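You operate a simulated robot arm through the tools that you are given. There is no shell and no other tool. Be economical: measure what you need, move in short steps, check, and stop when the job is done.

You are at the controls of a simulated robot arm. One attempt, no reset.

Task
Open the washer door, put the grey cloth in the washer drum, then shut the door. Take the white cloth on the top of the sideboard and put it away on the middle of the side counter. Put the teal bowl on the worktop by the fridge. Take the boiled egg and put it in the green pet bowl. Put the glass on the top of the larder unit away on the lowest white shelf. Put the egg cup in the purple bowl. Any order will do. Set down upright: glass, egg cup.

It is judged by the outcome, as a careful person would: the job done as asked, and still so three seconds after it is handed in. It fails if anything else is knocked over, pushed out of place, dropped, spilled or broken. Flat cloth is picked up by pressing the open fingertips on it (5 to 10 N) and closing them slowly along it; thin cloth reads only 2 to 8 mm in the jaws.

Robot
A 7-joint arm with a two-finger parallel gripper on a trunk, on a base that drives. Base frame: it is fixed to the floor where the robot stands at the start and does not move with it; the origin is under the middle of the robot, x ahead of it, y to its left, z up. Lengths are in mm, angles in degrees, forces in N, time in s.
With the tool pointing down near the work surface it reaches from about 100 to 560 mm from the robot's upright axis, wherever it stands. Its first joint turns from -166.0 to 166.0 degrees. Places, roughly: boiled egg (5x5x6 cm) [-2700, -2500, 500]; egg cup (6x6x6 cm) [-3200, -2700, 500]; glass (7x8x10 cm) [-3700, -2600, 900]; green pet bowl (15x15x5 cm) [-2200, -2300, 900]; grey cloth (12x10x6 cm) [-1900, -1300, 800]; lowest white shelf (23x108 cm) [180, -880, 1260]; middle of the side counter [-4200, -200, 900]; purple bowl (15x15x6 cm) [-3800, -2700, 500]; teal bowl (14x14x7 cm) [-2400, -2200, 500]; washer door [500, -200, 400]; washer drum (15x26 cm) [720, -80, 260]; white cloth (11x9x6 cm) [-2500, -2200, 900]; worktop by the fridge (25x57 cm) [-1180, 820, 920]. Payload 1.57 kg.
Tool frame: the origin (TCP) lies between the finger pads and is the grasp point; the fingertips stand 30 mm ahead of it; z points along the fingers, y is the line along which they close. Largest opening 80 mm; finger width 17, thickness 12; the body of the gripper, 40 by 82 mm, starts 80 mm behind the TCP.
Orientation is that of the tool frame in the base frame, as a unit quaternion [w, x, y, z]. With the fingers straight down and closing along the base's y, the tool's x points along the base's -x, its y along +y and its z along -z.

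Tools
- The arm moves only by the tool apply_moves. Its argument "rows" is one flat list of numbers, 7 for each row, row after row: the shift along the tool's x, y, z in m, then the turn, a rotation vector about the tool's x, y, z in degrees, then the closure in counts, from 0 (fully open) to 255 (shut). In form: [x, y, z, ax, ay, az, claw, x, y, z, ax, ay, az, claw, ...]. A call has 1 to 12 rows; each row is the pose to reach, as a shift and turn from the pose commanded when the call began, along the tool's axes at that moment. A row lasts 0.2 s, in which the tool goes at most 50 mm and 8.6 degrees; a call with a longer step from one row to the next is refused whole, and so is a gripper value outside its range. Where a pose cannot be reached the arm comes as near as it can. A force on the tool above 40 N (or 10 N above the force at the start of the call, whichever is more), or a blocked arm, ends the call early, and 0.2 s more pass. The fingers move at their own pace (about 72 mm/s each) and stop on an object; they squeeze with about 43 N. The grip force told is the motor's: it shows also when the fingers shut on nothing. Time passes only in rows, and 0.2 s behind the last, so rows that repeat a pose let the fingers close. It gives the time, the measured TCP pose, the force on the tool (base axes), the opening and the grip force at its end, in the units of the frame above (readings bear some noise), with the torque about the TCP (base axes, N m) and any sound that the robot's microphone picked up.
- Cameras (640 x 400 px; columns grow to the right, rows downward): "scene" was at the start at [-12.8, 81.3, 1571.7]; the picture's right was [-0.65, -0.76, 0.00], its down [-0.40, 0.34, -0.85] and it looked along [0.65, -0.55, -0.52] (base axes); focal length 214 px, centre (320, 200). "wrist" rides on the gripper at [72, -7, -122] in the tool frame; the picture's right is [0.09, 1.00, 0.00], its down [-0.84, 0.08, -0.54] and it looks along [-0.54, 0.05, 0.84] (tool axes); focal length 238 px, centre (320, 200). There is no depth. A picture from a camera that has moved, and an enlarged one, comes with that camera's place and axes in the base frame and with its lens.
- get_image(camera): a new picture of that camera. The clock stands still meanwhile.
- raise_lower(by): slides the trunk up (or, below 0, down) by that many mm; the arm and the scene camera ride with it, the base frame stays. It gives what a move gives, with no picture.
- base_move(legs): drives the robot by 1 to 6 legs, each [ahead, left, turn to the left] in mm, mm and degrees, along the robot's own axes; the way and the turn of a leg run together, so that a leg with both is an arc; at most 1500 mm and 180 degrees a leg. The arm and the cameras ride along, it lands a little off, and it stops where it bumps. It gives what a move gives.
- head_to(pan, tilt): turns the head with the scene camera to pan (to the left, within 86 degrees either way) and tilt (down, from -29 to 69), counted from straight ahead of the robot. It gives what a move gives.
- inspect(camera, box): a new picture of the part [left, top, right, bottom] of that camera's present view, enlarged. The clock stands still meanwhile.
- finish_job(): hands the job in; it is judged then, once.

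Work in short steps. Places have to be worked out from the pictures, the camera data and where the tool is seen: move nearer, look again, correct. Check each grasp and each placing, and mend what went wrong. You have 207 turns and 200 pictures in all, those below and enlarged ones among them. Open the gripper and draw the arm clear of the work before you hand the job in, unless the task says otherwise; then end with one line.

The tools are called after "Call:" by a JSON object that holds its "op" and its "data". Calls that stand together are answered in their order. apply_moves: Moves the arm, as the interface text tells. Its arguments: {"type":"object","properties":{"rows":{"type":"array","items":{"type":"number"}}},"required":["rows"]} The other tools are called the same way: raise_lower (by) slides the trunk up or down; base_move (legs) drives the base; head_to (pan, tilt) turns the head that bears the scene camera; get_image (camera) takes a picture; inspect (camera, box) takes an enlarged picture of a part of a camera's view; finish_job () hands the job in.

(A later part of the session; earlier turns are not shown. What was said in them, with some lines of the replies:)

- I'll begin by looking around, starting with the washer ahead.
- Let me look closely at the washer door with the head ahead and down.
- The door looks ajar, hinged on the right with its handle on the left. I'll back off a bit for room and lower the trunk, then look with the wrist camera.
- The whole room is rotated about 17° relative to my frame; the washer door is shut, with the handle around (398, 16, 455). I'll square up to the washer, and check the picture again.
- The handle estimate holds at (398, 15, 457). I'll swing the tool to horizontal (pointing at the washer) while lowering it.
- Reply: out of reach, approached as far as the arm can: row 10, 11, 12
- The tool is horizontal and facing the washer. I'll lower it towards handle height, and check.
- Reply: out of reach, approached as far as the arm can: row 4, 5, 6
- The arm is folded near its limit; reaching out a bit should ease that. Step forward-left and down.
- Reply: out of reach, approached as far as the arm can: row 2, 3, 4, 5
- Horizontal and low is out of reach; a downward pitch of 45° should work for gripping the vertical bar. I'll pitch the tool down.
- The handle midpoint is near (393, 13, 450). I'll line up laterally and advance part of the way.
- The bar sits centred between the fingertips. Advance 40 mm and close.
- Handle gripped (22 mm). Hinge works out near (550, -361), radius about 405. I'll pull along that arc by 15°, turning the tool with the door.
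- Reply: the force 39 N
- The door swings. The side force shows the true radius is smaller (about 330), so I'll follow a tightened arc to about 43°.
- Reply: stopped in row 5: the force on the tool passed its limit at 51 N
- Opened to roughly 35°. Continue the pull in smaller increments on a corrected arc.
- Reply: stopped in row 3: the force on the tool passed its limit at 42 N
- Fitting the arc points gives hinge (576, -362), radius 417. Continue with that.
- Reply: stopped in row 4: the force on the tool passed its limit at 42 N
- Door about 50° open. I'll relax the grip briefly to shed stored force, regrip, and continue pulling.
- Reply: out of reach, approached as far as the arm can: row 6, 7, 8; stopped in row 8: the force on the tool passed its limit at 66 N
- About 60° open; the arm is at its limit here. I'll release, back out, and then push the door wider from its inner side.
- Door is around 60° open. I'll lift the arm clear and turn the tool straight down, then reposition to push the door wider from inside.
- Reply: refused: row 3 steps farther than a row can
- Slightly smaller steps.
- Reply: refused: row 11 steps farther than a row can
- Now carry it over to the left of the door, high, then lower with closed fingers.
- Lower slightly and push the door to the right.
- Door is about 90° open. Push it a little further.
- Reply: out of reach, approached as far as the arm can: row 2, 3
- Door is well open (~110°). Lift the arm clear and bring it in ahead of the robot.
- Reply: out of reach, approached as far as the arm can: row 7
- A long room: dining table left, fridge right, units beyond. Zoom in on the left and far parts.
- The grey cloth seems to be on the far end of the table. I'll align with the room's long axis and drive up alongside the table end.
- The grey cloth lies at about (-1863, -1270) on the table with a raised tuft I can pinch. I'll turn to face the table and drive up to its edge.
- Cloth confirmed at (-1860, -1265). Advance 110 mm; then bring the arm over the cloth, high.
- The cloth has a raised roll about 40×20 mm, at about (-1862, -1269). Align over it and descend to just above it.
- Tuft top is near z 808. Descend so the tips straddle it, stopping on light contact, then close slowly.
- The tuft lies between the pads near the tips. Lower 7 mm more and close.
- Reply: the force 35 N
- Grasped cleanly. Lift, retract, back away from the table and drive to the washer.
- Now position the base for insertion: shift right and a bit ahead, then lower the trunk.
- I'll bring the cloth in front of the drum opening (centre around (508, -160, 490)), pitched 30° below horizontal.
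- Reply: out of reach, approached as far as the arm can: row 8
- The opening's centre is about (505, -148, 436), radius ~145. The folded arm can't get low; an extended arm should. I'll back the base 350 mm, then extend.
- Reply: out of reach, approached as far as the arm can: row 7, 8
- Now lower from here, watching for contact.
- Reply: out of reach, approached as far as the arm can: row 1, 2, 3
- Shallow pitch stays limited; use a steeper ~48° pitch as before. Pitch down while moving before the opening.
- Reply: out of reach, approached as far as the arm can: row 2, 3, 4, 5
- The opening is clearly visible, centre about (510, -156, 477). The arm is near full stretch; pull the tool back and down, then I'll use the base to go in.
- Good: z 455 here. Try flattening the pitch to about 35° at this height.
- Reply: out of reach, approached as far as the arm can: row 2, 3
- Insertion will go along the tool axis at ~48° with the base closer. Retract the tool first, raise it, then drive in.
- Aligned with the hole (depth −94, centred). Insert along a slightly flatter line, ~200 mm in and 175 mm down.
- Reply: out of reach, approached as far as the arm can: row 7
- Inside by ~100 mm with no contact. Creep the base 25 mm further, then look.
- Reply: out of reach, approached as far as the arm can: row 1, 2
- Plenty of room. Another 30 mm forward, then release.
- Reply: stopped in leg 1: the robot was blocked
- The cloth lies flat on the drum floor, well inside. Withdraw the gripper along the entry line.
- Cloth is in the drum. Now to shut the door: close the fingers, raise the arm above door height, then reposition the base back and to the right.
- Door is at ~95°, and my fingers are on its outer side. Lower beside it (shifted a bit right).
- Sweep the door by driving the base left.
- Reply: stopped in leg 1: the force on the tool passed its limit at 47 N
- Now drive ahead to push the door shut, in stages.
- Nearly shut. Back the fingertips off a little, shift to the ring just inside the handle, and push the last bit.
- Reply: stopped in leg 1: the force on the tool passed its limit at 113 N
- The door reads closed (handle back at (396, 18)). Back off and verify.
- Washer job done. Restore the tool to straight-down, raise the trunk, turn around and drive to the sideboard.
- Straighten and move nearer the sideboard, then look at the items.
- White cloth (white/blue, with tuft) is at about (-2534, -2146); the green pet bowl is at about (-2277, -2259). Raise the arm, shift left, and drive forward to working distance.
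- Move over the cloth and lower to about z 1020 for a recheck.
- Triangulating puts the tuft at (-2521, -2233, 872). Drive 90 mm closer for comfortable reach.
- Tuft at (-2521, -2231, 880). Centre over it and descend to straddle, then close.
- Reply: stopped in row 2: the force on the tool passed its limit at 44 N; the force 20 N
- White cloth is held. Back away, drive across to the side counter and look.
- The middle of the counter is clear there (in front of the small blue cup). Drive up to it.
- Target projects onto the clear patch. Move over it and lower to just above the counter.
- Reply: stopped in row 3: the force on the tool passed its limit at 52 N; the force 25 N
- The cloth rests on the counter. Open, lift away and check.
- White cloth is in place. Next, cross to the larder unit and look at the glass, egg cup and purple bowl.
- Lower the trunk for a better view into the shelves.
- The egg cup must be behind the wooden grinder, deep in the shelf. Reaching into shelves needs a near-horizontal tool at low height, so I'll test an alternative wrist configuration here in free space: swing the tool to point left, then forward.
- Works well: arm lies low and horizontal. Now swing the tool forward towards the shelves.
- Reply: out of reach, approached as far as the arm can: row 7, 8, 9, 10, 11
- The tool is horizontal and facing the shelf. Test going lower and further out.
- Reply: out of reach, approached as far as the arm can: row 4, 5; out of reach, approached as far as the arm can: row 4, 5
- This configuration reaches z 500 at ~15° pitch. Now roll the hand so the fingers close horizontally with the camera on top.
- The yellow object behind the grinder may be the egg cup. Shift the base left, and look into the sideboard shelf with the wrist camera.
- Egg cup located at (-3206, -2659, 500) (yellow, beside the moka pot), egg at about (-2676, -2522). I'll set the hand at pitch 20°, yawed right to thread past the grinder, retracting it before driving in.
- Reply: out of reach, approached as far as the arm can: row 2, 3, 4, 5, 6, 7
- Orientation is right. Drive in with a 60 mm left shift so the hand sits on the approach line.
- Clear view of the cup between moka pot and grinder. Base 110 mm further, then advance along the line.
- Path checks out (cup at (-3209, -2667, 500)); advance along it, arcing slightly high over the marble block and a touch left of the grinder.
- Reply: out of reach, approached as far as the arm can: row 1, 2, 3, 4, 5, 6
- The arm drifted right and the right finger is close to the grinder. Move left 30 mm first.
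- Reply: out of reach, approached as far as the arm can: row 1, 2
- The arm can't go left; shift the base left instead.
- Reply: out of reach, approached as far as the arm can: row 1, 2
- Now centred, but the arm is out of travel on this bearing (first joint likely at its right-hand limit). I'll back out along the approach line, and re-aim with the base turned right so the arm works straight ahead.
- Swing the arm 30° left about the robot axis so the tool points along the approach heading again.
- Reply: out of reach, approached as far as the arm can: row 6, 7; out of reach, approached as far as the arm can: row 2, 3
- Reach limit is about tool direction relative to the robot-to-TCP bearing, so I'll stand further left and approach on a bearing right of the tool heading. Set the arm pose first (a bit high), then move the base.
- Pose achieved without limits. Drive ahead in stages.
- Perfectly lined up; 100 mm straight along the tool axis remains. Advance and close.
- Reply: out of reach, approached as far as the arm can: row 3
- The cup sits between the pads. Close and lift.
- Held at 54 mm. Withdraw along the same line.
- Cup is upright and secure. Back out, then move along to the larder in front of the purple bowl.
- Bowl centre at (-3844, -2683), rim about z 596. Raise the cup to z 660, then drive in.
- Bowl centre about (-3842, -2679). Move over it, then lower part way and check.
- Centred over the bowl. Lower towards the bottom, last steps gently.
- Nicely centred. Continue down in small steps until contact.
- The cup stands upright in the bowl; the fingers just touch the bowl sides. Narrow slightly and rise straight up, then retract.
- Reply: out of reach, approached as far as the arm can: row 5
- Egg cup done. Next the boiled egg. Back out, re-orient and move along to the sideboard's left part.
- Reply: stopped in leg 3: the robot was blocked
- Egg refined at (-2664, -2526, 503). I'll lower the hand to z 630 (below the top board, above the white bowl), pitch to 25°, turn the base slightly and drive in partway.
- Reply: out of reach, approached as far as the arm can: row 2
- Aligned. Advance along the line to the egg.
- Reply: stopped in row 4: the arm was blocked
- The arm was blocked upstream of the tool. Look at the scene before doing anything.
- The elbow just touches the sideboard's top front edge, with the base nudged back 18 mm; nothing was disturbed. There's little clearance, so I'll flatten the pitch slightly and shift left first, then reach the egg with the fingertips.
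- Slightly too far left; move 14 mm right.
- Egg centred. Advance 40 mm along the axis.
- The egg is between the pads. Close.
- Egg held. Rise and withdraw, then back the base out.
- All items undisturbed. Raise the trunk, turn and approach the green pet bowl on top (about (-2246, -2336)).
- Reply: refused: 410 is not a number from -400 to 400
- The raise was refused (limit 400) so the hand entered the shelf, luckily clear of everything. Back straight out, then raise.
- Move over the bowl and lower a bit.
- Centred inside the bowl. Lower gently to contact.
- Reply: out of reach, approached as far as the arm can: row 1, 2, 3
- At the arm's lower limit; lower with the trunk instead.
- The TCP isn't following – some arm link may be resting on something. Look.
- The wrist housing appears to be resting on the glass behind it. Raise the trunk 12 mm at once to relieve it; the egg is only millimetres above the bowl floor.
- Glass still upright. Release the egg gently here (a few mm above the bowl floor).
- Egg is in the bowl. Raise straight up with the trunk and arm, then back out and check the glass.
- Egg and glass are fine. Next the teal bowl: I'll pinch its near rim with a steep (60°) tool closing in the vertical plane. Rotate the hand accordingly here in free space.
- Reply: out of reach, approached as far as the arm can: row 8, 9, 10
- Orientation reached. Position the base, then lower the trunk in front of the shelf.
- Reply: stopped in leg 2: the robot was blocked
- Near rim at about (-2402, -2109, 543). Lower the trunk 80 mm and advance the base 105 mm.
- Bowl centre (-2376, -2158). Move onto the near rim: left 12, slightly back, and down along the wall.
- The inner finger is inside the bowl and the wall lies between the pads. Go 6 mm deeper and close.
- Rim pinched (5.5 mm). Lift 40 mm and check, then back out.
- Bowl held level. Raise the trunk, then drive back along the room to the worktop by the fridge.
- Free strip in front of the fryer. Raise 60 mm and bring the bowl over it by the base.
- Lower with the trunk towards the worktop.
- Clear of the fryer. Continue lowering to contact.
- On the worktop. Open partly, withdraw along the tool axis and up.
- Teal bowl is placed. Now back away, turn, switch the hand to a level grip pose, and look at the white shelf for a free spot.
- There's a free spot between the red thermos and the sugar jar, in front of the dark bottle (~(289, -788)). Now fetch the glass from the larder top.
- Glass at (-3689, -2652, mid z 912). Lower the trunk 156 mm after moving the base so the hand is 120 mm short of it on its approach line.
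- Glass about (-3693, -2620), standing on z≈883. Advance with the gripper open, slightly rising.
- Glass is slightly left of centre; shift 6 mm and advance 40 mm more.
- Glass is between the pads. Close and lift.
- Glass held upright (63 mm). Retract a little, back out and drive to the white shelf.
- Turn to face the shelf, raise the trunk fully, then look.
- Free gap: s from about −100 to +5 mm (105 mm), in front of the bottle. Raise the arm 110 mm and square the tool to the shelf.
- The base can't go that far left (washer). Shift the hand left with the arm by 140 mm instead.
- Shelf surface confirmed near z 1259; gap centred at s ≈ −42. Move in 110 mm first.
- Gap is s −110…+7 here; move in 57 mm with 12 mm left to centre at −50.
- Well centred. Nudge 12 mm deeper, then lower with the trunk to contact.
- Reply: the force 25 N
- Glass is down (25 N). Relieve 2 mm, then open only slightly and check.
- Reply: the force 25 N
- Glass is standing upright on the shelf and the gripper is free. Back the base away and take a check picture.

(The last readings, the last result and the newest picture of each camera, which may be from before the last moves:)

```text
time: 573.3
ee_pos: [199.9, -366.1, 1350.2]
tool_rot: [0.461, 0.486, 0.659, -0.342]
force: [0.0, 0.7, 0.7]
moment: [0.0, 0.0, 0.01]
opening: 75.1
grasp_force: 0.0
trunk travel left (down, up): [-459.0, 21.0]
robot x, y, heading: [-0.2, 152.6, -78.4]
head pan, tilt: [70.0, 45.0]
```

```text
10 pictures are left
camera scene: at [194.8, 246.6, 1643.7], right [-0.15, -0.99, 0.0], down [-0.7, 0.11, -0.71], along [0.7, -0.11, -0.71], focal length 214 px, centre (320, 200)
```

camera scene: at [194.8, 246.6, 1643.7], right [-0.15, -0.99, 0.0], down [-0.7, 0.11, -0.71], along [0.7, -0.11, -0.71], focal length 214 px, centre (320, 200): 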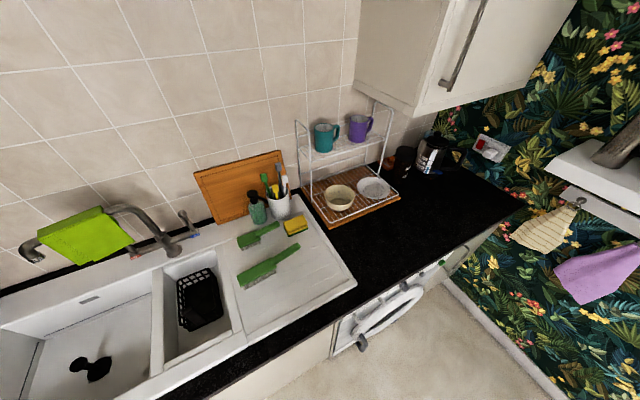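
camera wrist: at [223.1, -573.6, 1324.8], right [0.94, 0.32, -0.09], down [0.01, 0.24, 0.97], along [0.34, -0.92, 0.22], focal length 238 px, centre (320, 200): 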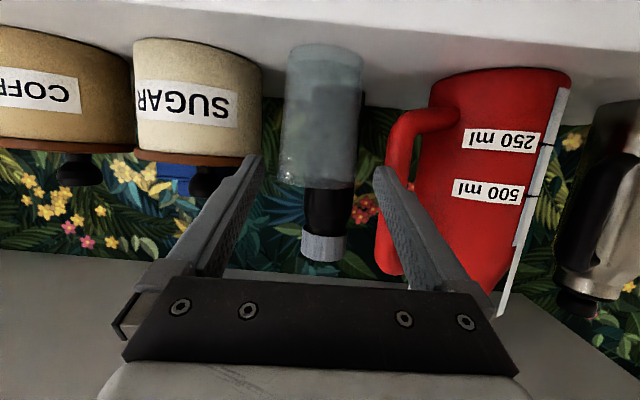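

Call:
{"op": "inspect", "data": {"camera": "scene", "box": [320, 250, 460, 360]}}

```text
3.64 times, centred on (390, 305) of scene
camera zoom: at [194.8, 246.6, 1643.7], right [-0.15, -0.99, 0.0], down [-0.7, 0.11, -0.71], along [0.7, -0.11, -0.71], focal length 780 px, centre (66, -182)
```

zoom: 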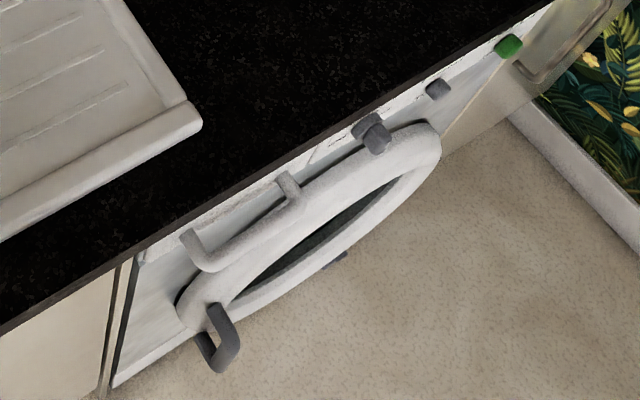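

All looks right, but the washer door might be a hair off flush, so I'll give it one more gentle push to be sure. Move clear of the counter, face the washer and lower.

Call:
{"op": "base_move", "data": {"legs": [[0, -400, 0], [0, 0, 95.4], [-60, 0, 0]]}}

Call:
{"op": "raise_lower", "data": {"by": -400}}

Call:
{"op": "raise_lower", "data": {"by": -55}}

Call:
{"op": "apply_moves", "data": {"rows": [0.036, 0, 0.013, 0, 3.5, 0, 255, 0.072, 0, 0.026, 0, 7, 0, 255, 0.108, 0, 0.039, 0, 10.5, 0, 255, 0.144, 0, 0.052, 0, 14, 0, 255, 0.18, 0, 0.065, 0, 17.5, 0, 255, 0.216, 0, 0.078, 0, 21, 0, 255, 0.252, 0, 0.091, 0, 24.5, 0, 255, 0.288, 0, 0.104, 0, 28, 0, 255]}}

```text
time: 582.8
ee_pos: [53.0, 300.7, 1349.4]
tool_rot: [0.565, -0.149, 0.805, 0.103]
force: [0.2, 0.2, -0.2]
moment: [-0.01, 0.03, -0.01]
opening: 75.2
grasp_force: 0.0
trunk travel left (down, up): [-459.0, 21.0]
robot x, y, heading: [-450.7, 59.1, 15.6]
head pan, tilt: [70.0, 45.0]
```

```text
time: 586.6
ee_pos: [52.3, 299.3, 950.6]
tool_rot: [0.565, -0.149, 0.805, 0.104]
force: [-0.2, -0.4, 0.3]
moment: [-0.01, -0.01, 0.0]
opening: 74.8
grasp_force: 0.1
trunk travel left (down, up): [-59.0, 421.0]
robot x, y, heading: [-452.9, 57.7, 15.2]
head pan, tilt: [70.0, 45.0]
```

```text
time: 587.6
ee_pos: [52.9, 299.5, 895.2]
tool_rot: [0.565, -0.15, 0.805, 0.103]
force: [0.0, 0.2, 0.4]
moment: [-0.01, -0.02, 0.02]
opening: 75.0
grasp_force: 0.2
trunk travel left (down, up): [-4.0, 476.0]
robot x, y, heading: [-445.8, 57.5, 15.2]
head pan, tilt: [70.0, 45.0]
```

```text
time: 589.4
ee_pos: [51.9, 300.1, 589.2]
tool_rot: [0.353, -0.171, 0.918, 0.064]
force: [-0.3, -0.1, -0.2]
moment: [0.0, -0.01, -0.01]
opening: 0.1
grasp_force: 21.0
trunk travel left (down, up): [-4.0, 476.0]
robot x, y, heading: [-450.4, 57.3, 15.5]
head pan, tilt: [70.0, 45.0]
```

Call:
{"op": "apply_moves", "data": {"rows": [0.02, 0, 0.022, 0, 0, 0, 255, 0.04, 0, 0.044, 0, 0, 0, 255]}}

Call:
{"op": "base_move", "data": {"legs": [[0, -422, 1.5], [150, 0, 0]]}}

Call:
{"op": "get_image", "data": {"camera": "wrist"}}

```text
time: 590.0
ee_pos: [50.0, 298.3, 530.1]
tool_rot: [0.353, -0.171, 0.918, 0.065]
force: [0.2, 0.1, 0.4]
moment: [0.03, 0.0, 0.03]
opening: 0.0
grasp_force: 21.4
trunk travel left (down, up): [-4.0, 476.0]
robot x, y, heading: [-450.1, 59.6, 15.4]
head pan, tilt: [70.0, 45.0]
```

```text
time: 594.9
ee_pos: [305.6, -57.2, 529.4]
tool_rot: [0.352, -0.182, 0.915, 0.069]
force: [0.2, -0.4, -0.2]
moment: [0.0, 0.0, 0.0]
opening: 0.1
grasp_force: 21.9
trunk travel left (down, up): [-4.0, 476.0]
robot x, y, heading: [-190.3, -307.8, 16.4]
head pan, tilt: [70.0, 45.0]
```

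```text
8 pictures are left
camera wrist: at [182.9, -114.1, 572.9], right [-0.44, 0.89, -0.06], down [0.21, 0.17, 0.96], along [0.87, 0.41, -0.26], focal length 238 px, centre (320, 200)
```

wrist: 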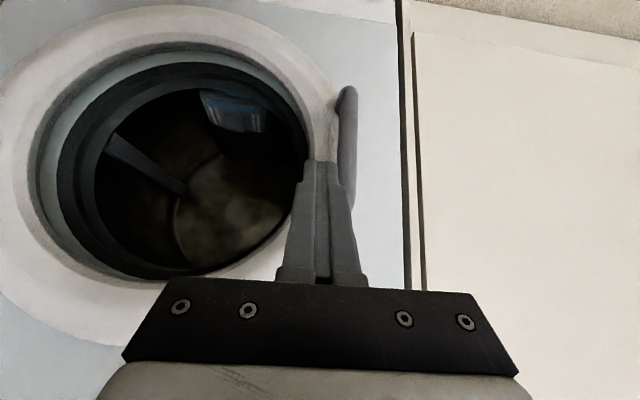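

Lined up with the ring beside the handle. Push ahead; it stops on contact.

Call:
{"op": "base_move", "data": {"legs": [[135, 0, 0]]}}

Call:
{"op": "get_image", "data": {"camera": "wrist"}}

```text
time: 596.4
ee_pos: [410.7, -23.9, 527.5]
tool_rot: [0.347, -0.183, 0.917, 0.069]
force: [-0.6, 0.1, -1.1]
moment: [-0.02, 0.01, -0.01]
opening: 0.1
grasp_force: 21.8
trunk travel left (down, up): [-4.0, 476.0]
robot x, y, heading: [-80.9, -276.3, 16.7]
head pan, tilt: [70.0, 45.0]
stopped in leg 1: the force on the tool passed its limit at 78 N (the readings are from after the stop); the commanded pose is now the measured one
```

```text
7 pictures are left
camera wrist: at [289.0, -82.0, 572.2], right [-0.44, 0.89, -0.06], down [0.22, 0.17, 0.96], along [0.87, 0.41, -0.27], focal length 238 px, centre (320, 200)
```

wrist: 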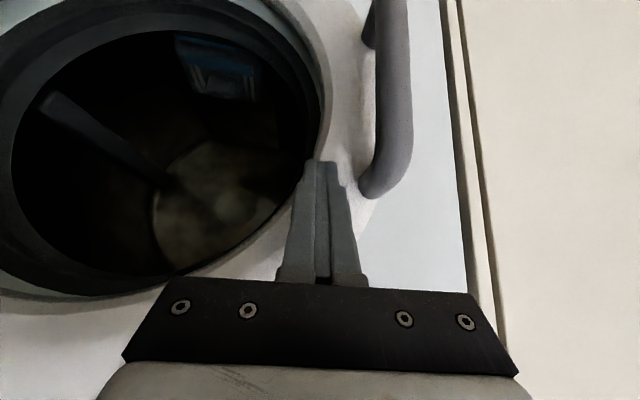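

Firm contact at the same plane as before: the door is shut. Back off, open the gripper and raise clear.

Call:
{"op": "base_move", "data": {"legs": [[-350, 0, 0]]}}

Call:
{"op": "apply_moves", "data": {"rows": [0, 0, -0.03, 0, 0, 0, 0, 0, 0, -0.06, 0, 0, 0, 0, 0, 0, -0.06, 0, 0, 0, 0, 0, 0, -0.06, 0, 0, 0, 0]}}

Call:
{"op": "head_to", "data": {"pan": 5, "tilt": 40}}

Call:
{"op": "get_image", "data": {"camera": "scene"}}

```text
time: 599.2
ee_pos: [76.0, -124.3, 526.7]
tool_rot: [0.348, -0.182, 0.917, 0.069]
force: [0.0, 1.8, 0.1]
moment: [0.0, -0.01, -0.02]
opening: 0.0
grasp_force: 20.5
trunk travel left (down, up): [-4.0, 476.0]
robot x, y, heading: [-417.5, -377.5, 16.7]
head pan, tilt: [70.0, 45.0]
```

```text
time: 600.2
ee_pos: [38.0, -139.7, 572.6]
tool_rot: [0.348, -0.183, 0.917, 0.069]
force: [1.1, 0.3, 0.0]
moment: [-0.03, 0.01, -0.02]
opening: 79.8
grasp_force: 0.2
trunk travel left (down, up): [-4.0, 476.0]
robot x, y, heading: [-417.3, -377.9, 16.7]
head pan, tilt: [70.0, 45.0]
```

```text
time: 601.6
ee_pos: [38.5, -141.7, 573.4]
tool_rot: [0.347, -0.182, 0.918, 0.068]
force: [0.1, -1.0, -0.1]
moment: [-0.04, 0.0, -0.03]
opening: 79.9
grasp_force: 0.1
trunk travel left (down, up): [-4.0, 476.0]
robot x, y, heading: [-418.1, -377.3, 16.8]
head pan, tilt: [5.0, 40.0]
```

```text
6 pictures are left
camera scene: at [-456.3, -234.2, 1195.9], right [0.37, -0.93, 0.0], down [-0.6, -0.24, -0.77], along [0.71, 0.28, -0.64], focal length 214 px, centre (320, 200)
```

scene: 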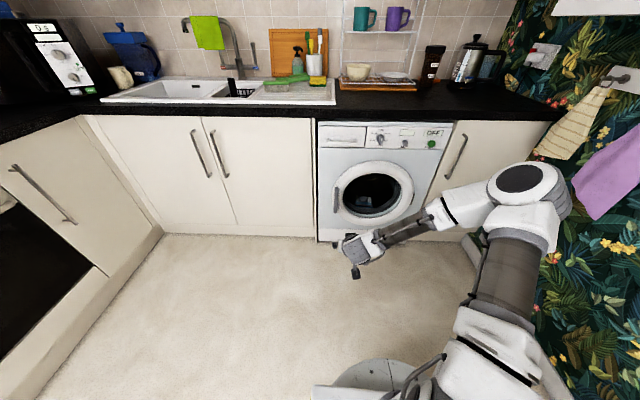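

The door is shut flush, the gripper is open and clear, and every item is in its place. Handing in.

Call:
{"op": "finish_job", "data": {}}

```text
The job is handed in.
```

All six tasks are done and handed in: the grey cloth is in the drum with the door shut, and the white cloth, teal bowl, boiled egg, glass (upright) and egg cup (upright) are where you asked. The robot's base touched the dining table's end twice while driving, the wrist pressed on the other glass on the sideboard while I lowered the egg, and the elbow touched the sideboard's front edge; that glass was still upright afterwards, and I saw nothing knocked over or out of place.
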